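You operate a simulated robot arm through the tools that you are given. There is no shell and no other tool. Be economical: measure what you need, move in short steps, check, and stop when the job is done.

You run a simulated two-armed robot. Do the job below in one go: nothing can be reset, and whatever is moved stays where it is left.

## Task
On the top of the green trolley, fold the orange rag in half.
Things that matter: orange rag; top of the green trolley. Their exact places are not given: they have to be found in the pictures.

Only the result counts: the job must be done as asked and must still hold three seconds after the hand-in. Knocking over, shifting, dropping, spilling or breaking anything else fails it. Flat cloth is picked up by pressing the open fingertips on it (5 to 10 N) and closing them slowly along it; thin cloth reads only 2 to 8 mm in the jaws.

## Robot
Two 7-joint arms with two-finger grippers on one trunk, on a base that drives. Base frame: it is fixed to the floor where the robot stands at the start and does not move with it; the origin is under the middle of the robot, x ahead of it, y to its left, z up. Readings come in mm, degrees, newtons and seconds.
The left shoulder is at the start at [51, 174, 1177], the right one opposite. With the tool pointing down near the work surface each hand reaches from about 100 to 840 mm from the robot's upright axis, wherever it stands, measured 20 degrees to its own side. Places, roughly: top of the green trolley [500, 0, 800]. Payload 2.94 kg a hand.
Tool frame (each hand has its own): the origin (TCP) lies between the finger pads and is the grasp point; the fingertips stand 30 mm ahead of it; z points along the fingers, y is the line along which they close. Largest opening 138 mm; the body of the gripper starts 109 mm behind the TCP.
Orientation is told as [roll, pitch, yaw] about the base's x, y, z axes, in that order, counted from this pose: with the fingers straight down and closing along the base's y, the tool's x points along the base's -x, its y along +y and its z along -z.

## Interface
- The arms move only by the tool move_arm. It takes "left_targets", "right_targets" or both (then of equal length, played together; a hand with none holds still); each is a list that holds one entry, the list of rows, each a list of 6 numbers: the shift along the base's x, y, z in units of 40 mm (1.0 is 40 mm), then the turn, a rotation vector about the base's x, y, z in units of 8 degrees (1.0 is 8 degrees). In form: [[[tx, ty, tz, rx, ry, rz], ...]]. A call has 1 to 12 rows; each row shifts and turns the commanded pose from where the row before left it. "left_grip" and "right_grip" are, for a hand that has rows, the opening in per cent of the stroke, from 0 (shut) to 100 (fully open), set as the call begins (left out, the last holds). A call with a number of a shift or a turn outside -1 to 1 is refused whole. Each row takes 0.2 s and may step no farther than 50 mm and 8.6 degrees from the row before; otherwise, or with a gripper value out of range, the whole call is refused. Where a pose cannot be reached the arm comes as near as it can. A force on the tool above 40 N (or 10 N above the force at the start of the call, whichever is more), or a blocked arm, ends the call early, and 0.2 s more pass. Each finger halts on what it meets, pressing with about 22 N; the grip force reading is that of the motor and also rises with nothing between the fingers. The clock runs only during rows and for 0.2 s after the last one: add rows that do not move to give the fingers time. The reply holds the time, the measured pose of the TCP, the force on the tool along the base axes, the opening and the grip force, in the units named above and with some noise, with the torque about the TCP (base axes, N m) and any sound that the robot's microphone picked up, and new pictures: "show" is both (left out), scene, wrist or none (wrist: the cameras of the hands that moved).
- Cameras (640 x 400 px; columns grow to the right, rows downward): "scene" is now at [105.7, -5.9, 1630.5]; the picture's right is [-0.10, -0.99, 0.00], its down [-0.92, 0.09, -0.39] and it looks along [0.39, -0.04, -0.92] (base axes); focal length 248 px, centre (320, 200). "left" rides on the left gripper at [71, -19, -146] in its tool frame; the picture's right is [0.26, 0.97, 0.00], its down [-0.85, 0.23, -0.48] and it looks along [-0.46, 0.12, 0.88] (tool axes); focal length 280 px, centre (320, 200). "right" rides on the right gripper at [71, 19, -146] in its tool frame; the picture's right is [-0.26, 0.97, 0.00], its down [-0.85, -0.23, -0.48] and it looks along [-0.46, -0.12, 0.88] (tool axes); focal length 280 px, centre (320, 200).
- lift_body(by): slides the trunk up (or, below 0, down) by that many mm; the arms and the scene camera ride with it, the base frame stays. It gives what a move gives, with no picture.
- base_move(legs): drives the robot by 1 to 6 legs, each [ahead, turn to the left] in mm and degrees, along the robot's own axes; the way and the turn of a leg run together, so that a leg with both is an arc; at most 1500 mm and 180 degrees a leg. The arms and the cameras ride along, it lands a little off, and it stops where it bumps. It gives what a move gives, and a new picture of the scene camera.
- head_to(pan, tilt): turns the head with the scene camera to pan (to the left, within 120 degrees either way) and tilt (down, from -29 to 69), counted from straight ahead of the robot. It gives what a move gives, and a new picture of the scene camera.
- point_at(camera, pixels): for up to 12 pixels [column, row] of the newest picture of that camera ("zoom" is the newest enlarged one), the place [x, y, z] in the base frame of the surface seen there, good to about 2 mm. The clock stands still meanwhile.
- enlarge(camera, box): a new picture of the part [left, top, right, bottom] of that camera's present view, enlarged. The clock stands still meanwhile.
- hand_in(): hands the job in; it is judged then, once.

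Keep the steps short. Do not move on a guess: measure, check each grasp and each placing, and mend mistakes. In all there are 80 turns and 260 pictures (those below and enlarged ones count). Leave the grippers open and the arms clear of the work at the hand-in unless told otherwise, and finish with a single line.

The tools are called as a command line: name --argument value ..., lists and objects as JSON in quotes. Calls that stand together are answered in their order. move_arm: Moves the arms, as the interface text tells. Its arguments: {"type":"object","properties":{"left_targets":{"type":"array","items":{"type":"array","items":{"type":"array","items":{"type":"number"}}}},"left_grip":{"type":"number"},"right_targets":{"type":"array","items":{"type":"array","items":{"type":"array","items":{"type":"number"}}}},"right_grip":{"type":"number"},"show":{"type":"string","enum":["both","scene","wrist","none"]}},"required":[]} The other tools are called the same way: lift_body (by) slides the trunk up or down; base_move (legs) drives the base; head_to (pan, tilt) turns the head that bears the scene camera; point_at (camera, pixels) gives the place of the surface under pixels of a picture; enlarge (camera, box) takes an enlarged picture of a part of a camera's view; hand_in () hands the job in.

At the start:

```text
time: 0.0
left_tool_pos: [577.8, 176.8, 1021.0]
left_ee_rot: [-0.1, 0.0, 0.0]
left_contact_force: [-0.5, 1.0, 0.9]
left_torque: [0.0, 0.01, -0.01]
left_gripper_width: 138.1
left_grasp_force: 0.0
right_tool_pos: [400.3, -159.6, 1013.4]
right_ee_rot: [0.0, 0.0, -0.2]
right_contact_force: [-0.2, -0.6, 0.6]
right_torque: [0.03, -0.01, -0.03]
right_gripper_width: 138.1
right_grasp_force: 0.1
trunk travel left (down, up): [-350.0, 384.0]
robot x, y, heading: [-2.1, -1.1, -0.1]
head pan, tilt: [-5.8, 66.9]
```

scene: 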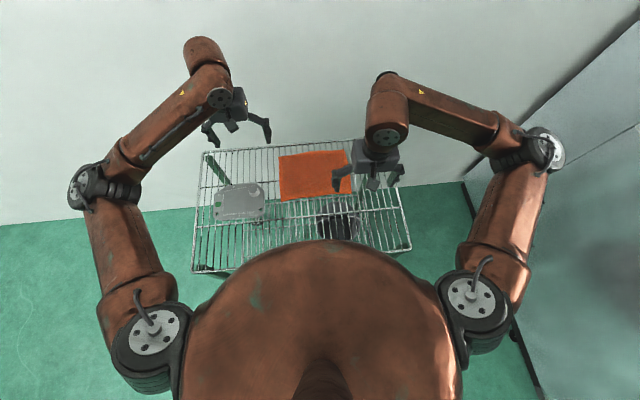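
right: 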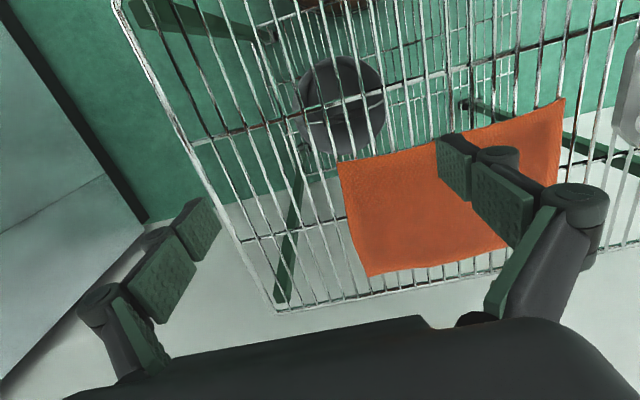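
left: 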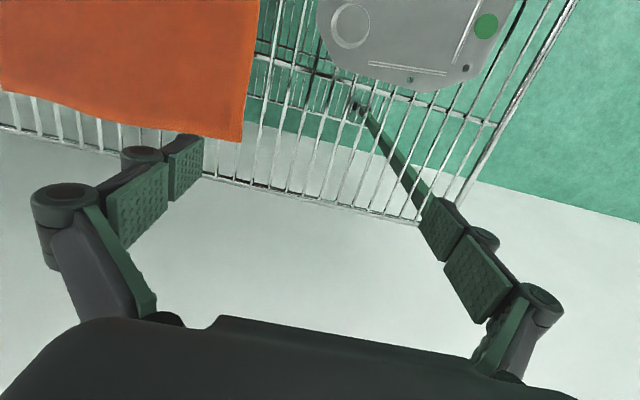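

The orange rag lies on a wire-grid trolley top, at about (279,156)-(352,195) in the scene picture. I'll measure its corners from all three cameras and the grid around it.

point_at --camera "scene" --pixels '[[280, 157], [346, 152], [283, 198], [349, 190], [315, 175], [263, 150], [240, 200], [340, 225], [365, 140]]'

point_at --camera "right" --pixels '[[339, 164], [370, 274], [563, 101], [400, 220], [430, 148], [340, 110], [455, 268], [555, 165], [275, 308]]'

point_at --camera "left" --pixels '[[240, 138], [256, 5], [5, 88], [120, 60], [400, 40], [360, 75]]'

enlarge --camera "scene" --box '[180, 120, 420, 280]'

```text
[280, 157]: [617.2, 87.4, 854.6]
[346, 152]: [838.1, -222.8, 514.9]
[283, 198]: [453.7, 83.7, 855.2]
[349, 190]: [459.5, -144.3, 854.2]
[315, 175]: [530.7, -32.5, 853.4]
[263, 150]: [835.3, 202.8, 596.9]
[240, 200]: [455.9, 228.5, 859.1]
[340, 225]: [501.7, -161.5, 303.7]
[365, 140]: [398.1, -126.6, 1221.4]
```

```text
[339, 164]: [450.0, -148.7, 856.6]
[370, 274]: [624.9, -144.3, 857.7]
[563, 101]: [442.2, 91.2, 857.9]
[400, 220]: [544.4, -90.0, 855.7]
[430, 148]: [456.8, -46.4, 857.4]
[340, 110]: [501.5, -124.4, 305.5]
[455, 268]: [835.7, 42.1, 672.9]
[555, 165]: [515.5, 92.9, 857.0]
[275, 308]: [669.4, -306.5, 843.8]
```

```text
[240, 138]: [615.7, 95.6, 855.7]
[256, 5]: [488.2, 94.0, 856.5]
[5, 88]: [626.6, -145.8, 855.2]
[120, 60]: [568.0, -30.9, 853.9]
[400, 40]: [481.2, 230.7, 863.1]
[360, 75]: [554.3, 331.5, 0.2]
```

```text
2.50 times, centred on (300, 200) of scene
```

zoom: 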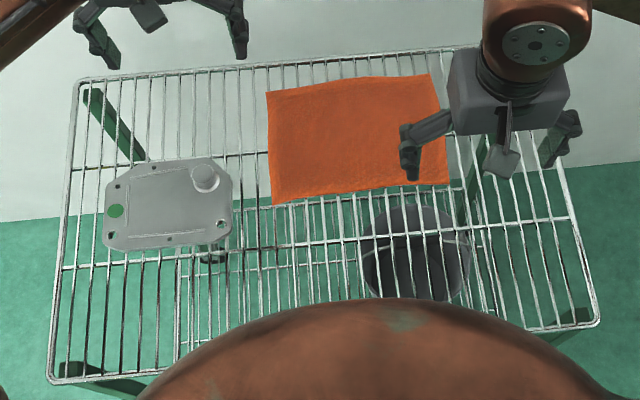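

The rag is 175 mm in x (447–621) by 240 mm in y (−146 to 94), with its top at z ≈ 856. It lies on wires that run along x. I plan to pinch the two near corners with the fingers closing along x, then fold the near edge onto the far edge. First I'll turn both hands 90° up high and bring them over the near corners.

move_arm --left_targets '[[[0, 0, 0, 0, 0, -1], [0, 0, 0, 0, 0, -1], [0, 0, 0, 0, 0, -1], [0, 0, 0, 0, 0, -1], [0, 0, 0, 0, 0, -1], [0, 0, 0, 0, 0, -1], [0, 0, 0, 0, 0, -1], [0, 0, 0, 0, 0, -1], [-0.74, -0.64, 0, 0, 0, -1], [-0.74, -0.64, 0, 0, 0, -1], [-0.74, -0.64, 0, 0, 0, -1], [-0.74, -0.64, 0, 0, 0, -0.25]]]' --right_targets '[[[0, 0, 0, 0, 0, 1], [0, 0, 0, 0, 0, 1], [0, 0, 0, 0, 0, 1], [0, 0, 0, 0, 0, 1], [0, 0, 0, 0, 0, 1], [0, 0, 0, 0, 0, 1], [0, 0, 0, 0, 0, 1], [0, 0, 0, 0, 0, 1], [0.4, 0.2, 0, 0, 0, 1], [0.4, 0.2, 0, 0, 0, 1], [0.4, 0.2, 0, 0, 0, 1], [0.4, 0.2, 0, 0, 0, 0.25]]]'

```text
time: 2.6
left_tool_pos: [460.9, 71.7, 1018.9]
left_ee_rot: [-0.1, 0.2, -90.1]
left_contact_force: [-0.1, -0.1, 0.0]
left_torque: [0.09, 0.05, -0.02]
left_gripper_width: 137.8
left_grasp_force: 0.0
right_tool_pos: [392.2, -119.1, 1050.6]
right_ee_rot: [0.2, -0.1, 77.7]
right_contact_force: [-0.2, -0.7, -0.4]
right_torque: [0.11, 0.05, 0.04]
right_gripper_width: 137.8
right_grasp_force: 0.0
right hand out of reach, approached as far as the arm can: row 9, 10, 11
trunk travel left (down, up): [-350.0, 384.0]
robot x, y, heading: [3.1, -4.6, -0.2]
head pan, tilt: [-5.8, 66.9]
```

scene: 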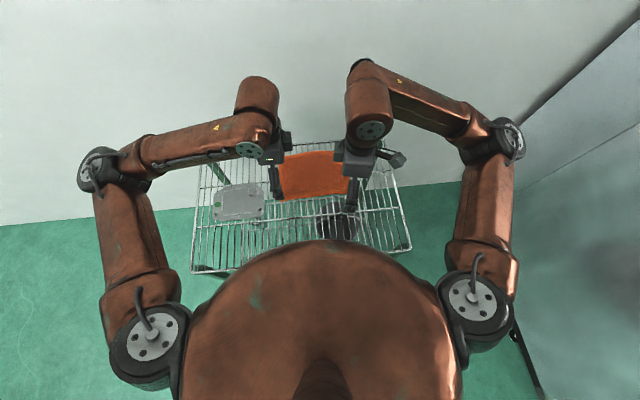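
right: 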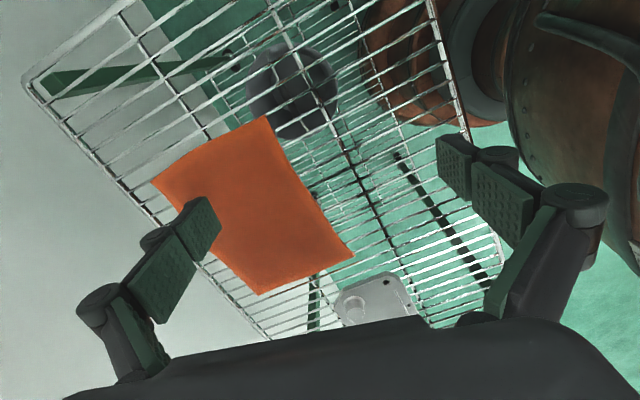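
left: 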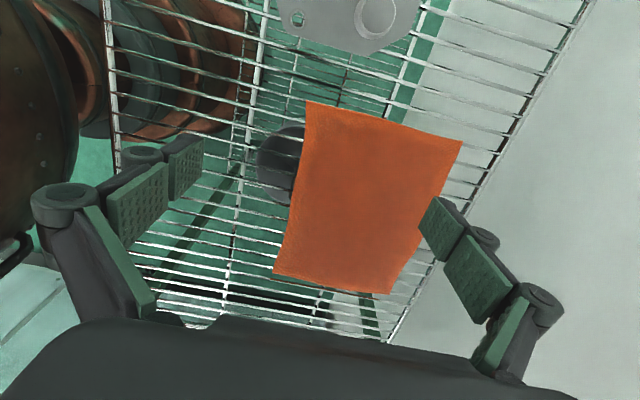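

The left hand is in place. The right hand stopped short, at x 392 and yaw 77.7, so I'll move it forward and down and try to finish its turn.

move_arm --right_targets '[[[0.6, 0, -0.4, 0, 0, 0], [0.6, 0, -0.4, 0, 0, 0], [0.6, -0.2, -0.4, 0, 0, 0.75], [0, 0, 0, 0, 0, 0.75]]]' --show "wrist"

```text
time: 3.6
left_tool_pos: [460.6, 74.8, 1018.4]
left_ee_rot: [0.0, 0.0, -89.9]
left_contact_force: [-0.7, -0.9, -0.1]
left_torque: [0.04, -0.01, 0.0]
left_gripper_width: 138.0
left_grasp_force: 0.1
right_tool_pos: [391.4, -117.4, 1050.7]
right_ee_rot: [0.0, 0.0, 77.8]
right_contact_force: [-0.3, -0.2, -0.3]
right_torque: [0.02, 0.0, -0.01]
right_gripper_width: 137.8
right_grasp_force: 0.0
right hand out of reach, approached as far as the arm can: row 1, 2, 3, 4
trunk travel left (down, up): [-350.0, 384.0]
robot x, y, heading: [-2.2, -2.9, -0.0]
head pan, tilt: [-5.8, 66.9]
```

right: 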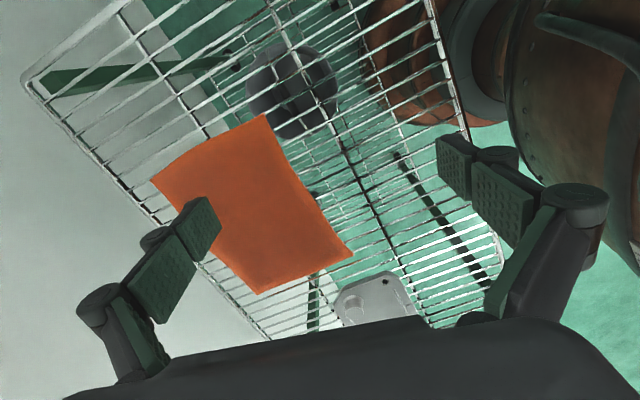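

The right wrist seems to be at a limit. I'll unwind it by about 40° while going forward, then try the turn again from there.

move_arm --right_targets '[[[0, 0, 0, 0, 0, -1], [0, 0, 0, 0, 0, -1], [0, 0, 0, 0, 0, -1], [0, 0, 0, 0, 0, -1], [0, 0, 0, 0, 0, -1], [0, 0, 0, 0, 0, 0]]]' --show "none"

```text
time: 5.0
left_tool_pos: [461.1, 74.3, 1018.9]
left_ee_rot: [0.0, 0.0, -89.9]
left_contact_force: [-0.3, 0.6, -0.8]
left_torque: [0.03, -0.01, -0.03]
left_gripper_width: 138.1
left_grasp_force: 0.1
right_tool_pos: [390.6, -117.3, 1050.9]
right_ee_rot: [0.0, 0.0, 37.5]
right_contact_force: [-0.1, -0.1, 0.2]
right_torque: [0.01, 0.02, 0.03]
right_gripper_width: 138.1
right_grasp_force: 0.1
trunk travel left (down, up): [-350.0, 384.0]
robot x, y, heading: [0.5, -2.0, 0.1]
head pan, tilt: [-5.8, 66.9]
```

move_arm --right_targets '[[[0.9, -0.1, -0.3, 0, 0, 0], [0.9, -0.1, -0.3, 0, 0, 0], [0, 0, -0.6, 0, 0, 1], [0, 0, 0, 0, 0, 1], [0, 0, 0, 0, 0, 1], [0, 0, 0, 0, 0, 1], [0, 0, 0, 0, 0, 1], [0, 0, 0, 0, 0, 1], [0, 0, 0, 0, 0, 0.55]]]' --show "wrist"

```text
time: 7.0
left_tool_pos: [460.8, 74.1, 1019.1]
left_ee_rot: [0.0, 0.0, -90.1]
left_contact_force: [0.0, -0.6, -0.7]
left_torque: [0.05, 0.0, 0.02]
left_gripper_width: 137.9
left_grasp_force: 0.1
right_tool_pos: [448.0, -94.0, 1015.7]
right_ee_rot: [0.2, -0.1, 69.0]
right_contact_force: [0.0, 0.3, 0.0]
right_torque: [0.0, 0.0, -0.01]
right_gripper_width: 138.3
right_grasp_force: 0.0
right hand out of reach, approached as far as the arm can: row 6, 7, 8, 9
trunk travel left (down, up): [-350.0, 384.0]
robot x, y, heading: [-2.3, -4.2, -0.2]
head pan, tilt: [-5.8, 66.9]
```

right: 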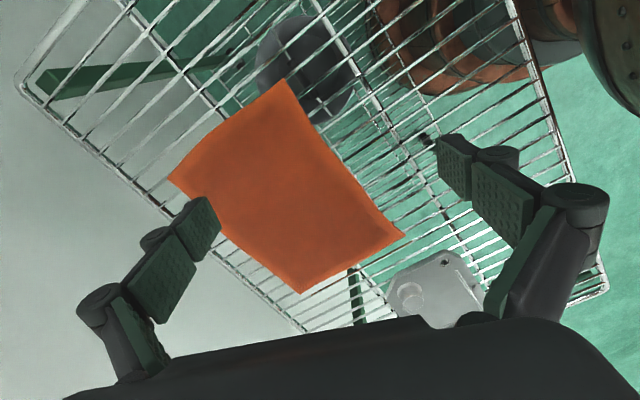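

The right hand hits a wrist limit near yaw 69–78. The fingers are symmetric, so I'll turn it the other way to yaw −90, moving it outward first for clearance.

move_arm --right_targets '[[[0, -0.7, 0, 0, 0, -1], [0, -0.7, 0, 0, 0, -1], [0, 0, 0, 0, 0, -1], [0, 0, 0, 0, 0, -1], [0, 0, 0, 0, 0, -1], [0, 0, 0, 0, 0, -1], [0, 0, 0, 0, 0, -1], [0, 0, 0, 0, 0, -1], [0, 0, 0, 0, 0, -1], [0, 0, 0, 0, 0, -1], [0, 0, 0, 0, 0, -1], [0, 0, 0, 0, 0, -1]]]' --show "none"

move_arm --right_targets '[[[0, 0, 0, 0, 0, -1], [0, 0, 0, 0, 0, -1], [0, 0, 0, 0, 0, -1], [0, 0, 0, 0, 0, -1], [0, 0, 0, 0, 0, -1], [0, 0, 0, 0, 0, -1], [0, 0, 0, 0, 0, -1], [0, 0, 0, 0, 0, -0.87], [0, 0, 0, 0, 0, 0]]]'

```text
time: 9.6
left_tool_pos: [460.0, 73.5, 1019.8]
left_ee_rot: [0.0, -0.1, -89.8]
left_contact_force: [0.2, -0.1, 0.8]
left_torque: [0.0, 0.0, -0.02]
left_gripper_width: 138.1
left_grasp_force: 0.1
right_tool_pos: [447.5, -148.9, 1015.1]
right_ee_rot: [0.2, -0.2, -27.0]
right_contact_force: [0.6, -0.4, -0.6]
right_torque: [-0.04, -0.01, 0.01]
right_gripper_width: 137.8
right_grasp_force: 0.1
trunk travel left (down, up): [-350.0, 384.0]
robot x, y, heading: [-3.4, -2.2, 0.0]
head pan, tilt: [-5.8, 66.9]
```

```text
time: 11.6
left_tool_pos: [461.6, 74.2, 1019.6]
left_ee_rot: [0.1, -0.1, -90.1]
left_contact_force: [0.3, -0.3, 0.9]
left_torque: [-0.03, 0.04, -0.01]
left_gripper_width: 138.0
left_grasp_force: 0.1
right_tool_pos: [447.6, -148.1, 1014.5]
right_ee_rot: [0.2, -0.1, -89.9]
right_contact_force: [0.5, -0.5, 0.1]
right_torque: [-0.01, -0.01, -0.03]
right_gripper_width: 137.9
right_grasp_force: 0.0
trunk travel left (down, up): [-350.0, 384.0]
robot x, y, heading: [1.6, -0.9, 0.0]
head pan, tilt: [-5.8, 66.9]
```

scene: 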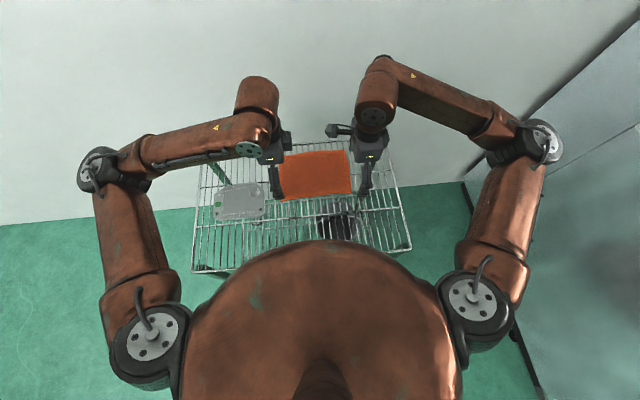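
right: 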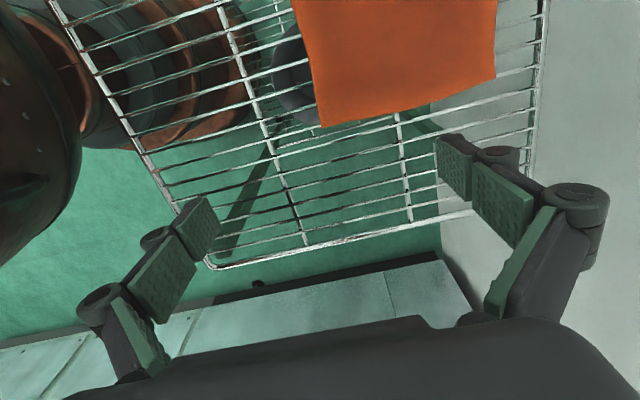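

Both hands now close along x. I'll narrow the openings to about 40 mm and come down to about 20 mm above the cloth, over the near corners (left at x 476, y 74; right at x 481, y −127).

move_arm --left_targets '[[[0.1, 0, -0.7, 0, 0, 0], [0.1, 0, -0.7, 0, 0, 0], [0.1, 0, -0.7, 0, 0, 0], [0.1, 0, -0.7, 0, 0, 0], [0, 0, 0, 0, 0, 0], [0, 0, 0, 0, 0, 0]]]' --right_targets '[[[0.21, 0.13, -0.69, 0, 0, 0], [0.21, 0.13, -0.69, 0, 0, 0], [0.21, 0.13, -0.69, 0, 0, 0], [0.21, 0.13, -0.69, 0, 0, 0], [0, 0, 0, 0, 0, 0], [0, 0, 0, 0, 0, 0]]]' --left_grip 29 --right_grip 29

```text
time: 13.0
left_tool_pos: [475.6, 74.4, 908.1]
left_ee_rot: [0.1, 0.0, -90.0]
left_contact_force: [0.4, 0.0, 0.2]
left_torque: [-0.03, -0.02, 0.02]
left_gripper_width: 40.0
left_grasp_force: 0.0
right_tool_pos: [482.0, -127.6, 907.4]
right_ee_rot: [0.0, -0.1, -89.9]
right_contact_force: [-0.1, -0.5, -0.2]
right_torque: [0.0, 0.02, -0.03]
right_gripper_width: 40.2
right_grasp_force: 0.2
trunk travel left (down, up): [-350.0, 384.0]
robot x, y, heading: [-2.4, -3.1, 0.0]
head pan, tilt: [-5.8, 66.9]
```

scene: 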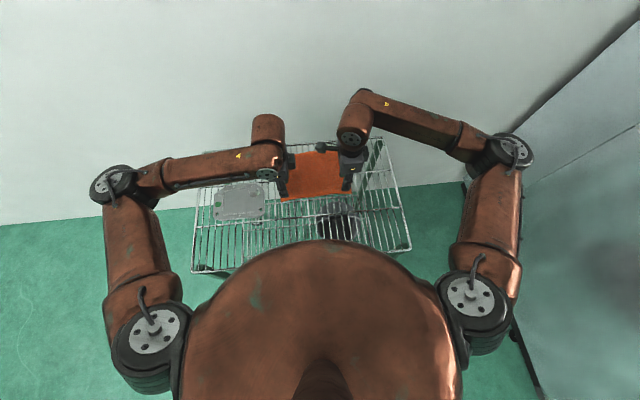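
right: 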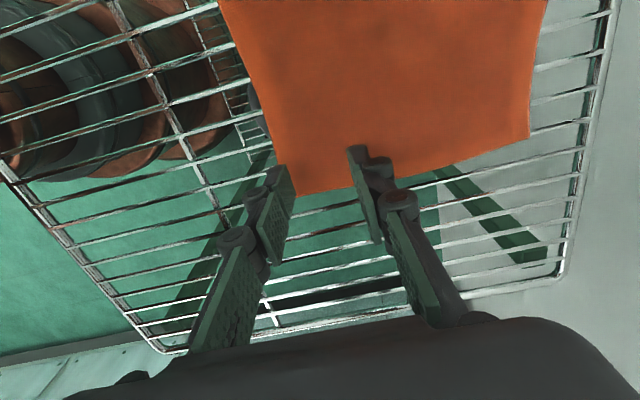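
left: 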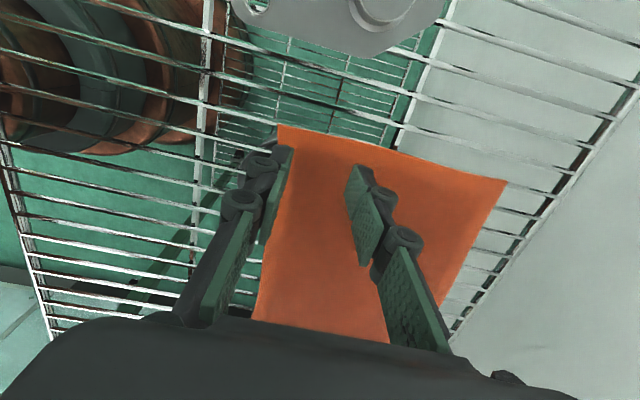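

The tips stand about 22 mm above the cloth. In the wrist pictures the near fingers sit at the near edge. I'll lower them 20 mm and then check the contact.

move_arm --left_targets '[[[0, 0, -0.2, 0, 0, 0], [0, 0, -0.2, 0, 0, 0], [0, 0, -0.1, 0, 0, 0], [0, 0, 0, 0, 0, 0]]]' --right_targets '[[[0, 0, -0.2, 0, 0, 0], [0, 0, -0.2, 0, 0, 0], [0, 0, -0.1, 0, 0, 0], [0, 0, 0, 0, 0, 0]]]' --show "wrist"

```text
time: 14.0
left_tool_pos: [475.7, 74.6, 887.8]
left_ee_rot: [0.1, 0.0, -90.0]
left_contact_force: [-0.2, -0.4, -0.4]
left_torque: [0.0, -0.02, 0.02]
left_gripper_width: 40.3
left_grasp_force: 0.0
right_tool_pos: [480.5, -128.6, 884.7]
right_ee_rot: [0.0, -0.1, -89.8]
right_contact_force: [-0.3, -0.2, 0.3]
right_torque: [0.02, -0.02, 0.01]
right_gripper_width: 40.0
right_grasp_force: 0.1
trunk travel left (down, up): [-350.0, 384.0]
robot x, y, heading: [-1.9, -1.2, -0.0]
head pan, tilt: [-5.8, 66.9]
```

right: 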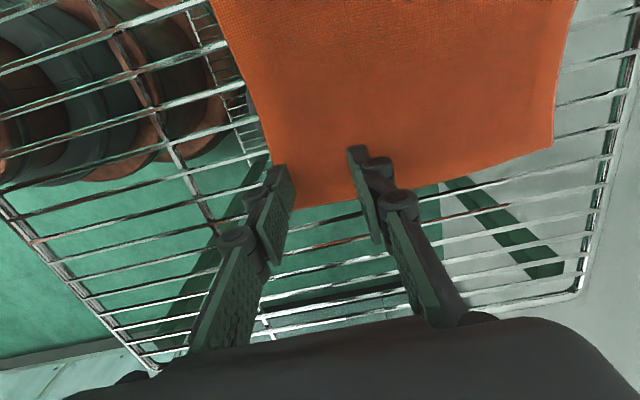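
left: 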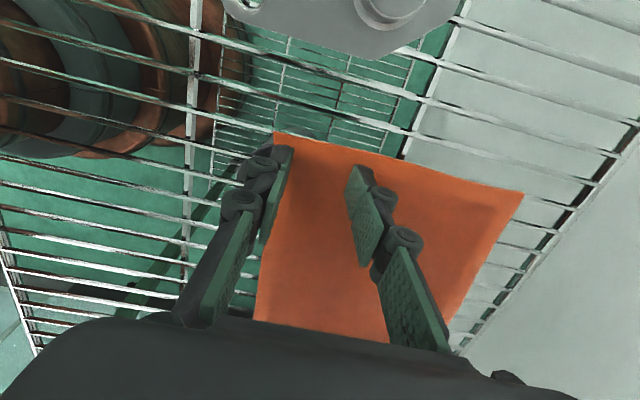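

point_at --camera "left" --pixels '[[277, 137], [258, 300], [268, 260], [285, 150], [352, 170]]'

point_at --camera "right" --pixels '[[268, 150], [225, 50], [300, 200], [548, 140], [285, 175], [355, 150]]'

move_arm --left_targets '[[[0, 0, -0.05, 0, 0, 0], [0, 0, -0.05, 0, 0, 0], [0, 0, 0, 0, 0, 0]]]' --right_targets '[[[0, 0, 0, 0, 0, 0], [0, 0, 0, 0, 0, 0], [0, 0, 0, 0, 0, 0]]]' --show "none"

```text
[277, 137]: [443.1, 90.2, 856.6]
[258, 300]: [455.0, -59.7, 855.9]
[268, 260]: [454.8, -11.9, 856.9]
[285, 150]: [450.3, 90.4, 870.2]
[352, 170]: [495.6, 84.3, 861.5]
```

```text
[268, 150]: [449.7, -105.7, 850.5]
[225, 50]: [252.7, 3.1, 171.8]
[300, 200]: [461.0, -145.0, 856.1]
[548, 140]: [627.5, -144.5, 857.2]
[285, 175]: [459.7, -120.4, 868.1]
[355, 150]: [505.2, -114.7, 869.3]
```

```text
time: 14.8
left_tool_pos: [474.8, 75.4, 884.2]
left_ee_rot: [0.0, 0.1, -90.0]
left_contact_force: [-0.1, 0.4, 1.1]
left_torque: [0.03, -0.02, 0.0]
left_gripper_width: 40.1
left_grasp_force: 0.0
right_tool_pos: [479.5, -127.5, 885.6]
right_ee_rot: [0.1, -0.1, -89.7]
right_contact_force: [-0.6, 0.7, -0.1]
right_torque: [-0.03, -0.01, 0.0]
right_gripper_width: 39.9
right_grasp_force: 0.0
trunk travel left (down, up): [-350.0, 384.0]
robot x, y, heading: [3.2, -2.0, -0.1]
head pan, tilt: [-5.8, 66.9]
```

The edge lies at x ≈ 445 on the left and 451 on the right, so the near fingers just cover it. I'll shift 3 mm inward for safety and press down in 2 mm steps to find contact.

move_arm --left_targets '[[[0.08, 0, -0.05, 0, 0, 0], [0, 0, -0.05, 0, 0, 0], [0, 0, 0, 0, 0, 0]]]' --right_targets '[[[0.1, 0, -0.05, 0, 0, 0], [0, 0, -0.05, 0, 0, 0], [0, 0, 0, 0, 0, 0]]]' --show "none"

```text
time: 15.6
left_tool_pos: [477.5, 75.4, 881.4]
left_ee_rot: [0.2, 0.0, -90.0]
left_contact_force: [-0.2, 1.6, 18.3]
left_torque: [0.09, 0.07, 0.0]
left_gripper_width: 41.1
left_grasp_force: 0.8
right_tool_pos: [484.0, -128.6, 882.4]
right_ee_rot: [0.4, -0.2, -89.8]
right_contact_force: [-0.5, -2.0, 9.8]
right_torque: [-0.06, 0.08, 0.01]
right_gripper_width: 40.0
right_grasp_force: 0.2
trunk travel left (down, up): [-350.0, 384.0]
robot x, y, heading: [1.4, 0.6, -0.1]
head pan, tilt: [-5.8, 66.9]
```

Contact: left 18 N (too much), right 10 N. I'll ease the left up 1.5 mm and start closing in small steps, moving −x so that the near fingers stay put.

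move_arm --left_targets '[[[0, 0, -0.0, 0, 0, 0], [0, 0, 0.03, 0, 0, 0]]]' --right_targets '[[[0, 0, 0, 0, 0, 0], [0, 0, 0, 0, 0, 0]]]' --show "none"

move_arm --left_targets '[[[-0.05, 0, 0, 0, 0, 0], [-0.05, 0, 0, 0, 0, 0]]]' --right_targets '[[[-0.05, 0, 0, 0, 0, 0], [-0.05, 0, 0, 0, 0, 0]]]' --left_grip 23 --right_grip 23

```text
time: 16.2
left_tool_pos: [476.9, 74.9, 882.0]
left_ee_rot: [0.1, 0.0, -90.0]
left_contact_force: [0.6, 0.4, 16.0]
left_torque: [0.03, -0.12, -0.04]
left_gripper_width: 41.5
left_grasp_force: 0.7
right_tool_pos: [485.0, -129.0, 882.7]
right_ee_rot: [0.3, -0.1, -89.9]
right_contact_force: [-0.8, -2.8, 14.6]
right_torque: [-0.1, 0.05, 0.01]
right_gripper_width: 40.7
right_grasp_force: 0.1
trunk travel left (down, up): [-350.0, 384.0]
robot x, y, heading: [3.0, -0.1, -0.2]
head pan, tilt: [-5.8, 66.9]
```

```text
time: 16.8
left_tool_pos: [473.4, 75.1, 881.9]
left_ee_rot: [0.2, 0.1, -90.0]
left_contact_force: [1.8, 0.4, 17.1]
left_torque: [0.05, -0.29, 0.0]
left_gripper_width: 32.1
left_grasp_force: 0.1
right_tool_pos: [478.8, -128.8, 881.8]
right_ee_rot: [0.2, -0.2, -89.8]
right_contact_force: [0.6, 0.3, 10.8]
right_torque: [0.08, -0.17, 0.03]
right_gripper_width: 32.0
right_grasp_force: 0.0
trunk travel left (down, up): [-350.0, 384.0]
robot x, y, heading: [-1.6, -1.0, 0.0]
head pan, tilt: [-5.8, 66.9]
```

scene: 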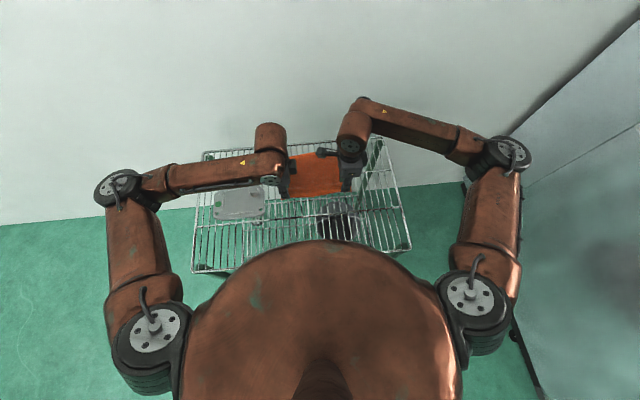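
right: 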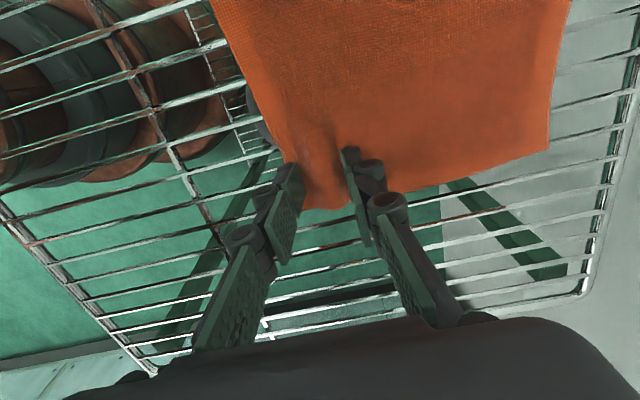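
left: 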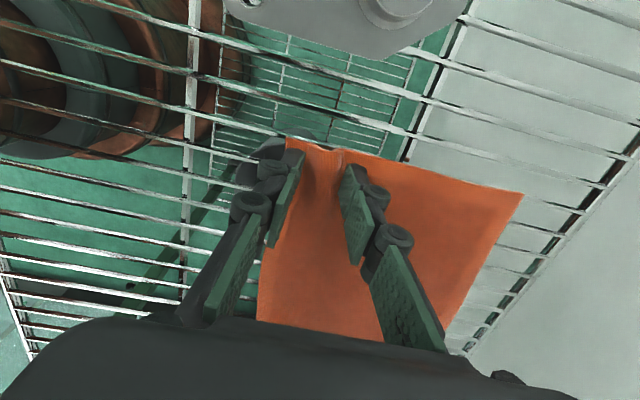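

Ridges are rising between both pairs of fingertips. I'll keep closing slowly and ease the left hand up a little.

move_arm --left_targets '[[[-0.05, 0, 0.03, 0, 0, 0], [-0.05, 0, 0, 0, 0, 0]]]' --right_targets '[[[-0.05, 0, 0, 0, 0, 0], [-0.05, 0, 0, 0, 0, 0]]]' --left_grip 17 --right_grip 17 --show "none"

move_arm --left_targets '[[[-0.05, 0, 0, 0, 0, 0], [-0.05, 0, 0, 0, 0, 0]]]' --right_targets '[[[-0.05, 0, 0, 0, 0, 0], [-0.05, 0, 0, 0, 0, 0]]]' --left_grip 11 --right_grip 11 --show "wrist"

```text
time: 17.4
left_tool_pos: [470.1, 73.6, 881.4]
left_ee_rot: [0.0, 0.0, -90.0]
left_contact_force: [1.7, 0.7, 7.5]
left_torque: [0.03, -0.08, 0.0]
left_gripper_width: 23.5
left_grasp_force: 0.1
right_tool_pos: [475.6, -128.6, 882.5]
right_ee_rot: [0.2, -0.2, -89.9]
right_contact_force: [1.3, 0.7, 13.4]
right_torque: [0.0, -0.09, -0.04]
right_gripper_width: 23.2
right_grasp_force: 0.1
trunk travel left (down, up): [-350.0, 384.0]
robot x, y, heading: [-2.2, 0.5, 0.0]
head pan, tilt: [-5.8, 66.9]
```

```text
time: 18.0
left_tool_pos: [465.8, 73.7, 882.4]
left_ee_rot: [-0.1, 0.0, -89.9]
left_contact_force: [1.5, -0.5, 2.2]
left_torque: [0.0, 0.01, 0.0]
left_gripper_width: 14.9
left_grasp_force: 0.1
right_tool_pos: [472.9, -127.5, 882.0]
right_ee_rot: [0.2, -0.2, -89.7]
right_contact_force: [1.1, -0.2, 10.4]
right_torque: [-0.03, -0.07, 0.01]
right_gripper_width: 14.8
right_grasp_force: 0.0
trunk travel left (down, up): [-350.0, 384.0]
robot x, y, heading: [1.3, -7.4, -0.1]
head pan, tilt: [-5.8, 66.9]
```

right: 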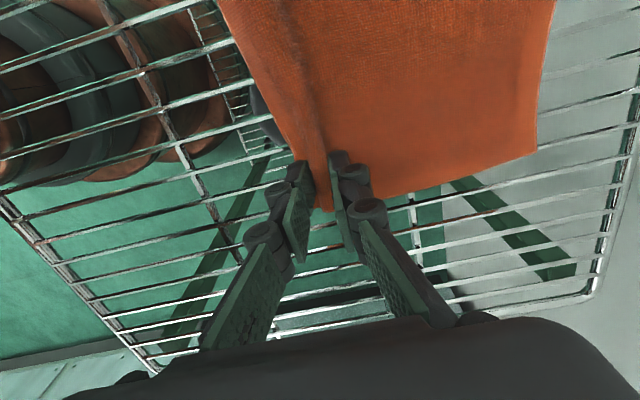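
left: 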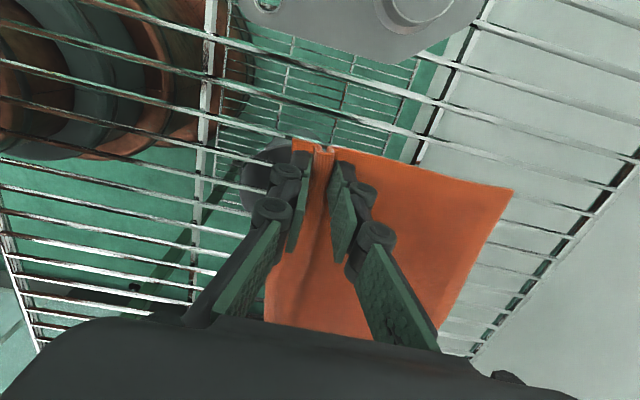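

The ridge stands nearly vertical between the pads. I'll press the left hand slightly and close both to full grip.

move_arm --left_targets '[[[-0.05, 0, -0.03, 0, 0, 0], [-0.03, 0, 0, 0, 0, 0]]]' --right_targets '[[[-0.05, 0, 0, 0, 0, 0], [-0.03, 0, 0, 0, 0, 0]]]' --left_grip 6 --right_grip 6 --show "none"

move_arm --left_targets '[[[0, 0, 0, 0, 0, 0], [0, 0, 0, 0, 0, 0], [0, 0, 0, 0, 0, 0]]]' --right_targets '[[[0, 0, 0, 0, 0, 0], [0, 0, 0, 0, 0, 0], [0, 0, 0, 0, 0, 0]]]' --left_grip 0 --right_grip 0 --show "wrist"

```text
time: 18.6
left_tool_pos: [461.5, 74.1, 881.8]
left_ee_rot: [0.0, -0.1, -90.0]
left_contact_force: [-0.3, 0.1, 2.6]
left_torque: [0.0, 0.0, 0.01]
left_gripper_width: 8.9
left_grasp_force: 6.7
right_tool_pos: [469.1, -128.7, 882.7]
right_ee_rot: [0.1, -0.1, -89.8]
right_contact_force: [-0.2, -0.1, 7.8]
right_torque: [0.0, -0.01, 0.01]
right_gripper_width: 10.2
right_grasp_force: 1.6
trunk travel left (down, up): [-350.0, 384.0]
robot x, y, heading: [1.5, 2.2, 0.2]
head pan, tilt: [-5.8, 66.9]
```

```text
time: 19.4
left_tool_pos: [462.1, 75.2, 881.5]
left_ee_rot: [0.0, -0.1, -90.0]
left_contact_force: [-0.1, -0.3, 3.2]
left_torque: [0.0, 0.02, 0.06]
left_gripper_width: 6.3
left_grasp_force: 22.2
right_tool_pos: [469.0, -128.2, 881.7]
right_ee_rot: [0.2, -0.1, -89.8]
right_contact_force: [-0.7, 0.3, 4.3]
right_torque: [0.06, 0.05, 0.02]
right_gripper_width: 6.6
right_grasp_force: 21.8
trunk travel left (down, up): [-350.0, 384.0]
robot x, y, heading: [1.1, 3.7, -0.1]
head pan, tilt: [-5.8, 66.9]
```

right: 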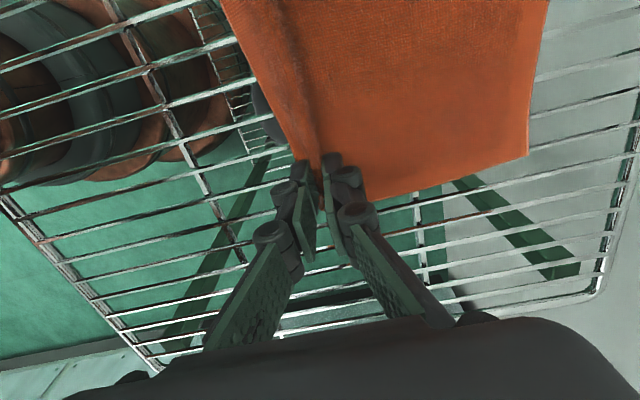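
left: 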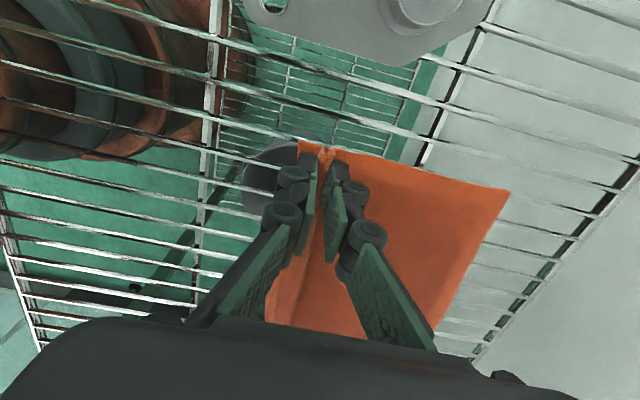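

Both jaws read about 6.4 mm, so each holds cloth. But the ridge takes in about 30–45 mm of cloth beyond the edge, and that would make a tucked, uneven fold. A tighter pinch right at the edge will fold cleaner, so I'll let go, rise 30 mm and look at the edge again.

move_arm --left_targets '[[[0, 0, 0, 0, 0, 0], [0, 0, 0, 0, 0, 0], [0.1, 0, 0.05, 0, 0, 0], [0, 0, 0.4, 0, 0, 0], [0, 0, 0.4, 0, 0, 0]]]' --right_targets '[[[0, 0, 0, 0, 0, 0], [0, 0, 0, 0, 0, 0], [0.1, 0, 0.05, 0, 0, 0], [0, 0, 0.4, 0, 0, 0], [0, 0, 0.4, 0, 0, 0]]]' --left_grip 29 --right_grip 29

```text
time: 20.6
left_tool_pos: [466.3, 75.0, 915.1]
left_ee_rot: [-0.1, 0.1, -90.0]
left_contact_force: [-0.8, 0.1, 0.2]
left_torque: [0.04, 0.02, 0.02]
left_gripper_width: 39.9
left_grasp_force: 0.1
right_tool_pos: [474.7, -128.9, 915.3]
right_ee_rot: [0.1, -0.1, -89.8]
right_contact_force: [0.2, -0.4, 0.7]
right_torque: [0.02, -0.02, -0.01]
right_gripper_width: 40.1
right_grasp_force: 0.0
trunk travel left (down, up): [-350.0, 384.0]
robot x, y, heading: [-1.5, 2.0, 0.4]
head pan, tilt: [-5.8, 66.9]
```

scene: 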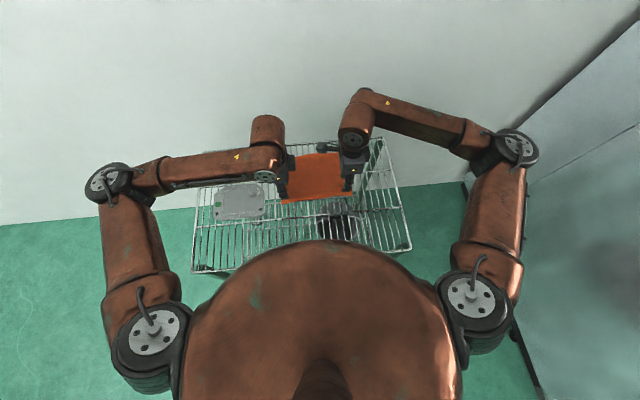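
right: 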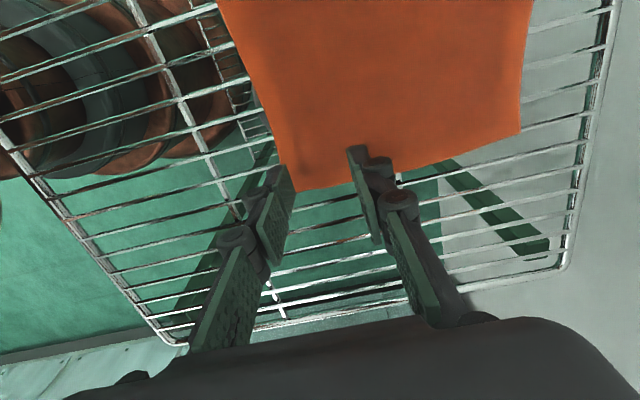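
left: 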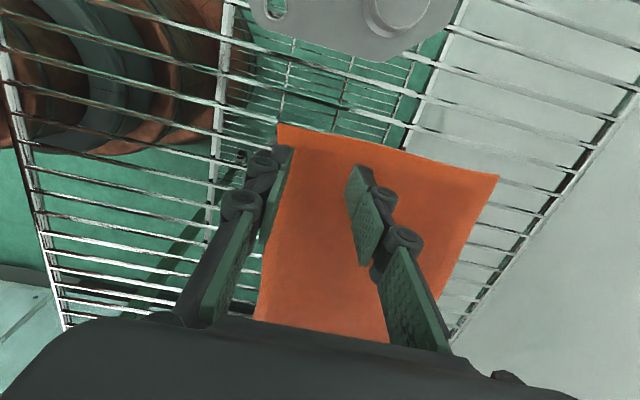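

The rag lies flat again. I'll measure its corners and edges from both wrist cameras.

point_at --camera "left" --pixels '[[280, 127], [259, 290], [497, 178], [450, 300], [264, 260]]'

point_at --camera "right" --pixels '[[297, 188], [262, 120], [518, 131], [240, 60], [255, 100]]'

```text
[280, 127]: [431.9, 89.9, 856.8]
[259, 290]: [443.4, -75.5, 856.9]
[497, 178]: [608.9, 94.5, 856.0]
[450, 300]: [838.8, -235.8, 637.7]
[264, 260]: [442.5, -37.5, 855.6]
```

```text
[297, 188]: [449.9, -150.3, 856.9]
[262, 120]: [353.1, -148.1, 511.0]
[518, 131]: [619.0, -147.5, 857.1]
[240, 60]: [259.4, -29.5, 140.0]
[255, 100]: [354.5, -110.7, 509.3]
```

enlarge --camera "right" --box '[200, 60, 360, 220]'

enlarge --camera "left" --box '[220, 110, 380, 210]'

```text
2.50 times, centred on (280, 140) of right
```

zoom: 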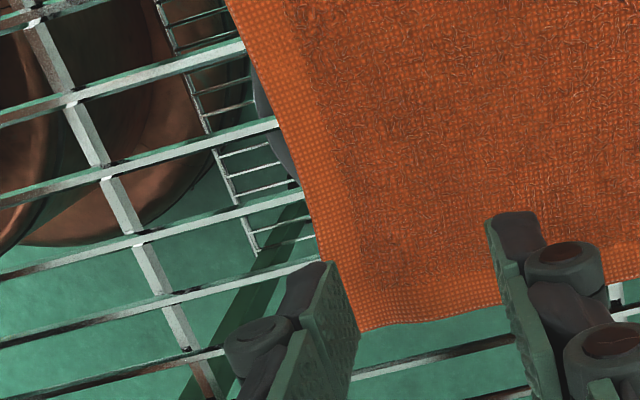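

```text
4.00 times, centred on (300, 160) of left
```

zoom: 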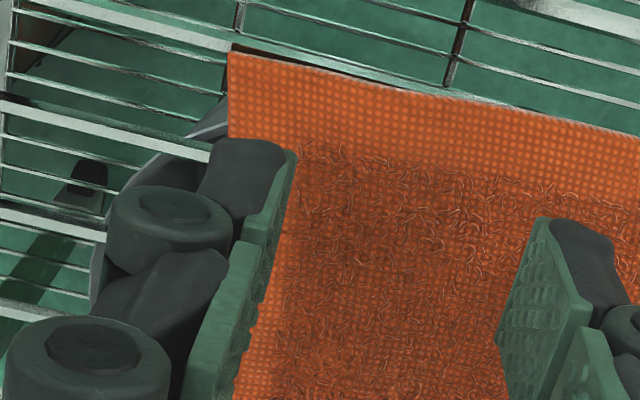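

point_at --camera "right" --pixels '[[272, 140], [278, 158], [265, 110], [252, 70], [296, 190], [299, 191]]'

point_at --camera "left" --pixels '[[281, 132], [281, 142], [275, 205], [267, 240]]'

```text
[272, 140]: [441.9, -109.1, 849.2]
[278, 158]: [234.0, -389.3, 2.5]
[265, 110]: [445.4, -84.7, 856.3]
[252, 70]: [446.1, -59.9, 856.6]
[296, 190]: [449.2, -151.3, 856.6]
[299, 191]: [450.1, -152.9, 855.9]
```

```text
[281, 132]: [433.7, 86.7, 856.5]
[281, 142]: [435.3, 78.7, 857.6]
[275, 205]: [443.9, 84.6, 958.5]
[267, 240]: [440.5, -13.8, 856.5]
```

The near edge is at x ≈ 435 for the left hand and 443 for the right. With a 20 mm opening, I'll put the near pads 3 mm inside the edge (left x 448, right x 456) and come down.

move_arm --left_targets '[[[-0.23, 0, 0, 0, 0, 0], [-0.23, 0, -0.25, 0, 0, 0], [0, 0, -0.25, 0, 0, 0], [0, 0, -0.2, 0, 0, 0], [0, 0, -0.05, 0, 0, 0], [0, 0, 0, 0, 0, 0]]]' --right_targets '[[[-0.23, 0, 0, 0, 0, 0], [-0.23, 0, -0.25, 0, 0, 0], [0, 0, -0.25, 0, 0, 0], [0, 0, -0.2, 0, 0, 0], [0, 0, -0.05, 0, 0, 0], [0, 0, 0, 0, 0, 0]]]' --left_grip 14.5 --right_grip 14.5 --show "wrist"

```text
time: 22.0
left_tool_pos: [449.2, 73.5, 885.6]
left_ee_rot: [0.0, 0.0, -90.0]
left_contact_force: [-0.2, -0.1, 0.5]
left_torque: [0.0, -0.02, 0.01]
left_gripper_width: 20.0
left_grasp_force: 0.0
right_tool_pos: [454.3, -128.1, 884.6]
right_ee_rot: [0.1, -0.1, -89.8]
right_contact_force: [0.2, 0.4, 1.1]
right_torque: [0.0, -0.02, 0.02]
right_gripper_width: 19.9
right_grasp_force: 0.1
trunk travel left (down, up): [-350.0, 384.0]
robot x, y, heading: [2.0, -2.5, -0.1]
head pan, tilt: [-5.8, 66.9]
```

right: 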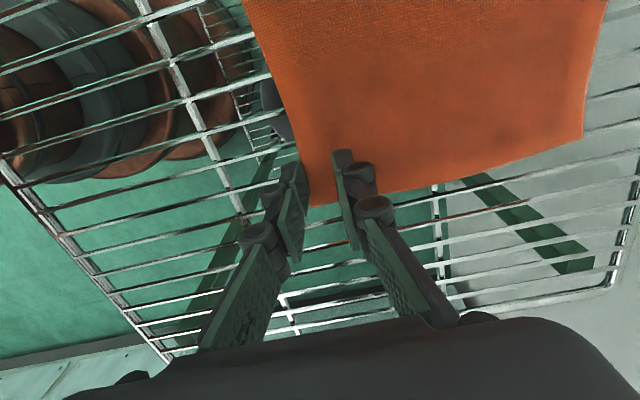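
left: 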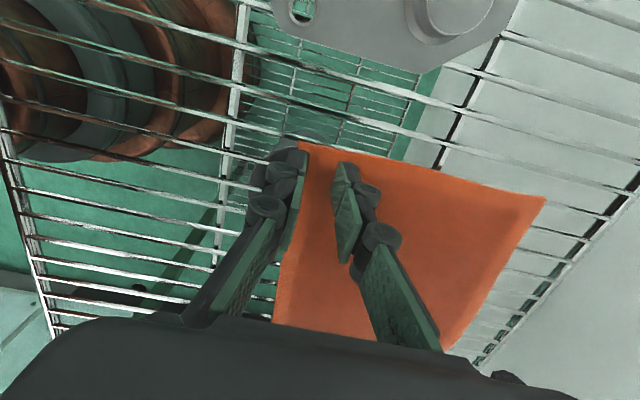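

The placing looks right. I'll press about 3 mm, then close in steps.

move_arm --left_targets '[[[0, 0, -0.05, 0, 0, 0], [0, 0, -0.02, 0, 0, 0], [0, 0, 0, 0, 0, 0]]]' --right_targets '[[[0, 0, -0.05, 0, 0, 0], [0, 0, -0.02, 0, 0, 0], [0, 0, 0, 0, 0, 0]]]' --show "none"

```text
time: 22.8
left_tool_pos: [447.6, 75.1, 883.0]
left_ee_rot: [0.0, 0.0, -90.0]
left_contact_force: [1.3, -0.7, 3.5]
left_torque: [-0.01, 0.01, -0.01]
left_gripper_width: 19.8
left_grasp_force: 0.0
right_tool_pos: [455.2, -129.0, 881.7]
right_ee_rot: [0.2, -0.1, -89.8]
right_contact_force: [0.1, 0.2, 3.6]
right_torque: [-0.02, -0.02, -0.02]
right_gripper_width: 19.8
right_grasp_force: 0.1
trunk travel left (down, up): [-350.0, 384.0]
robot x, y, heading: [-1.6, -1.2, -0.2]
head pan, tilt: [-5.8, 66.9]
```

move_arm --left_targets '[[[0, 0, -0.03, 0, 0, 0], [-0.05, 0, 0, 0, 0, 0], [-0.03, 0, 0, 0, 0, 0]]]' --right_targets '[[[0, 0, -0.03, 0, 0, 0], [-0.05, 0, 0, 0, 0, 0], [-0.03, 0, 0, 0, 0, 0]]]' --left_grip 10 --right_grip 10 --show "none"

move_arm --left_targets '[[[-0.05, 0, 0, 0, 0, 0], [-0.03, 0, 0, 0, 0, 0]]]' --right_targets '[[[-0.05, 0, 0, 0, 0, 0], [-0.03, 0, 0, 0, 0, 0]]]' --left_grip 5 --right_grip 5 --show "wrist"

```text
time: 23.6
left_tool_pos: [443.9, 74.7, 881.6]
left_ee_rot: [0.0, 0.0, -90.0]
left_contact_force: [1.8, -0.6, 6.5]
left_torque: [0.02, -0.05, -0.04]
left_gripper_width: 13.6
left_grasp_force: 0.0
right_tool_pos: [452.1, -128.1, 881.5]
right_ee_rot: [0.3, -0.1, -89.8]
right_contact_force: [0.9, -0.6, 6.0]
right_torque: [0.03, -0.04, -0.01]
right_gripper_width: 13.5
right_grasp_force: 0.1
trunk travel left (down, up): [-350.0, 384.0]
robot x, y, heading: [0.4, -4.2, 0.2]
head pan, tilt: [-5.8, 66.9]
```

```text
time: 24.2
left_tool_pos: [442.3, 74.4, 882.3]
left_ee_rot: [0.0, 0.0, -90.0]
left_contact_force: [1.4, -0.6, 4.8]
left_torque: [-0.03, -0.05, 0.07]
left_gripper_width: 7.7
left_grasp_force: 0.3
right_tool_pos: [448.8, -127.8, 881.1]
right_ee_rot: [0.2, -0.1, -89.8]
right_contact_force: [1.7, 0.4, 5.2]
right_torque: [-0.01, -0.05, 0.0]
right_gripper_width: 7.3
right_grasp_force: 1.1
trunk travel left (down, up): [-350.0, 384.0]
robot x, y, heading: [2.2, 1.2, -0.1]
head pan, tilt: [-5.8, 66.9]
```

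right: 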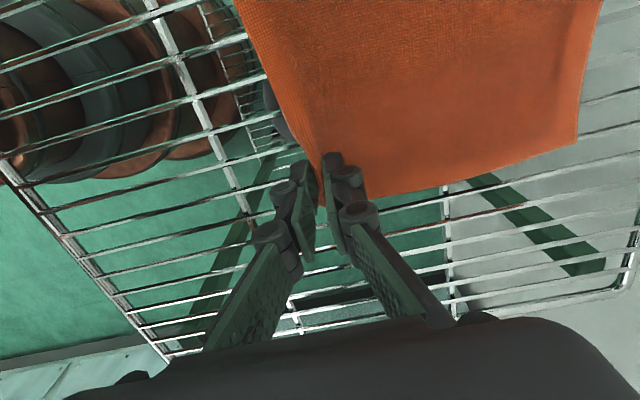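
left: 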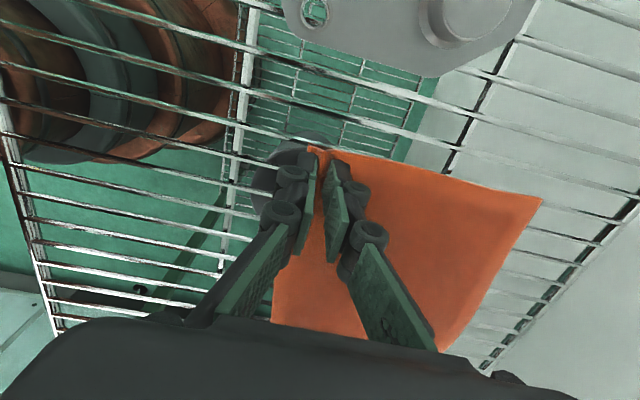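

A small ridge at the edge is between the pads. I'll close fully and check the reading.

move_arm --left_targets '[[[-0.03, 0, 0, 0, 0, 0], [0, 0, 0, 0, 0, 0], [0, 0, 0, 0, 0, 0]]]' --right_targets '[[[-0.03, 0, 0, 0, 0, 0], [0, 0, 0, 0, 0, 0], [0, 0, 0, 0, 0, 0]]]' --left_grip 0 --right_grip 0 --show "none"

move_arm --left_targets '[[[0.1, 0, 0.25, 0, 0, 0], [0.1, 0, 0.25, 0, 0, 0], [0, 0, 0, 0, 0, 0]]]' --right_targets '[[[0.1, 0, 0.25, 0, 0, 0], [0.1, 0, 0.25, 0, 0, 0], [0, 0, 0, 0, 0, 0]]]'

```text
time: 25.0
left_tool_pos: [440.6, 74.8, 881.3]
left_ee_rot: [0.0, 0.0, -90.0]
left_contact_force: [1.5, -0.2, 7.5]
left_torque: [-0.07, -0.09, 0.02]
left_gripper_width: 3.3
left_grasp_force: 21.7
right_tool_pos: [447.0, -127.7, 880.6]
right_ee_rot: [0.2, -0.1, -89.9]
right_contact_force: [-0.4, 0.7, 2.7]
right_torque: [0.02, -0.01, 0.0]
right_gripper_width: 3.7
right_grasp_force: 21.7
trunk travel left (down, up): [-350.0, 384.0]
robot x, y, heading: [1.0, -1.3, -0.0]
head pan, tilt: [-5.8, 66.9]
```

```text
time: 25.8
left_tool_pos: [448.8, 74.7, 901.3]
left_ee_rot: [0.0, 0.0, -89.9]
left_contact_force: [-0.7, -0.7, 0.7]
left_torque: [0.01, 0.0, 0.04]
left_gripper_width: 3.3
left_grasp_force: 21.8
right_tool_pos: [455.5, -130.3, 899.1]
right_ee_rot: [0.1, -0.1, -89.8]
right_contact_force: [-0.6, 0.9, 0.6]
right_torque: [-0.02, -0.03, 0.02]
right_gripper_width: 3.6
right_grasp_force: 21.8
trunk travel left (down, up): [-350.0, 384.0]
robot x, y, heading: [0.1, 0.5, 0.1]
head pan, tilt: [-5.8, 66.9]
```

scene: 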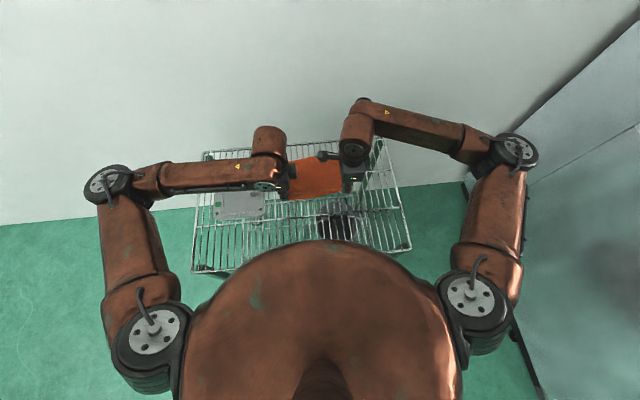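
right: 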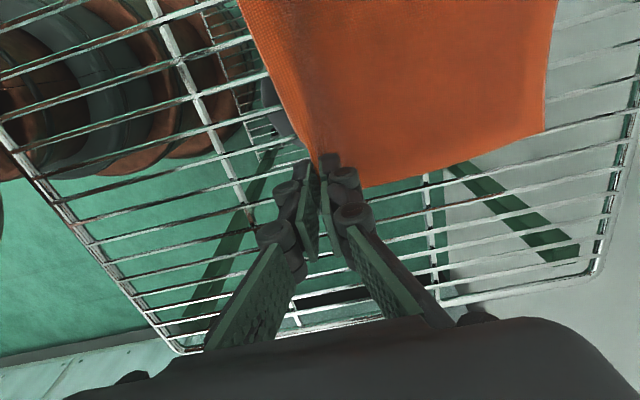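
left: 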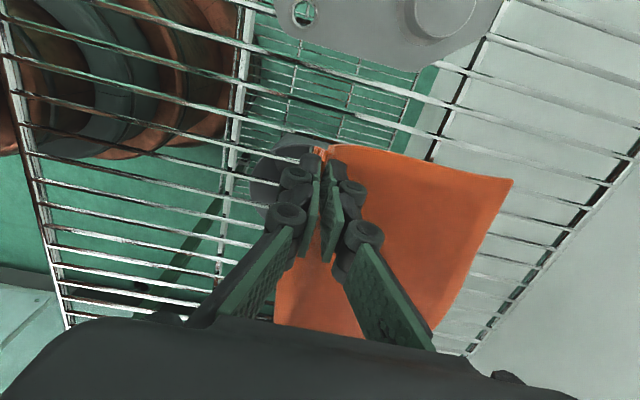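

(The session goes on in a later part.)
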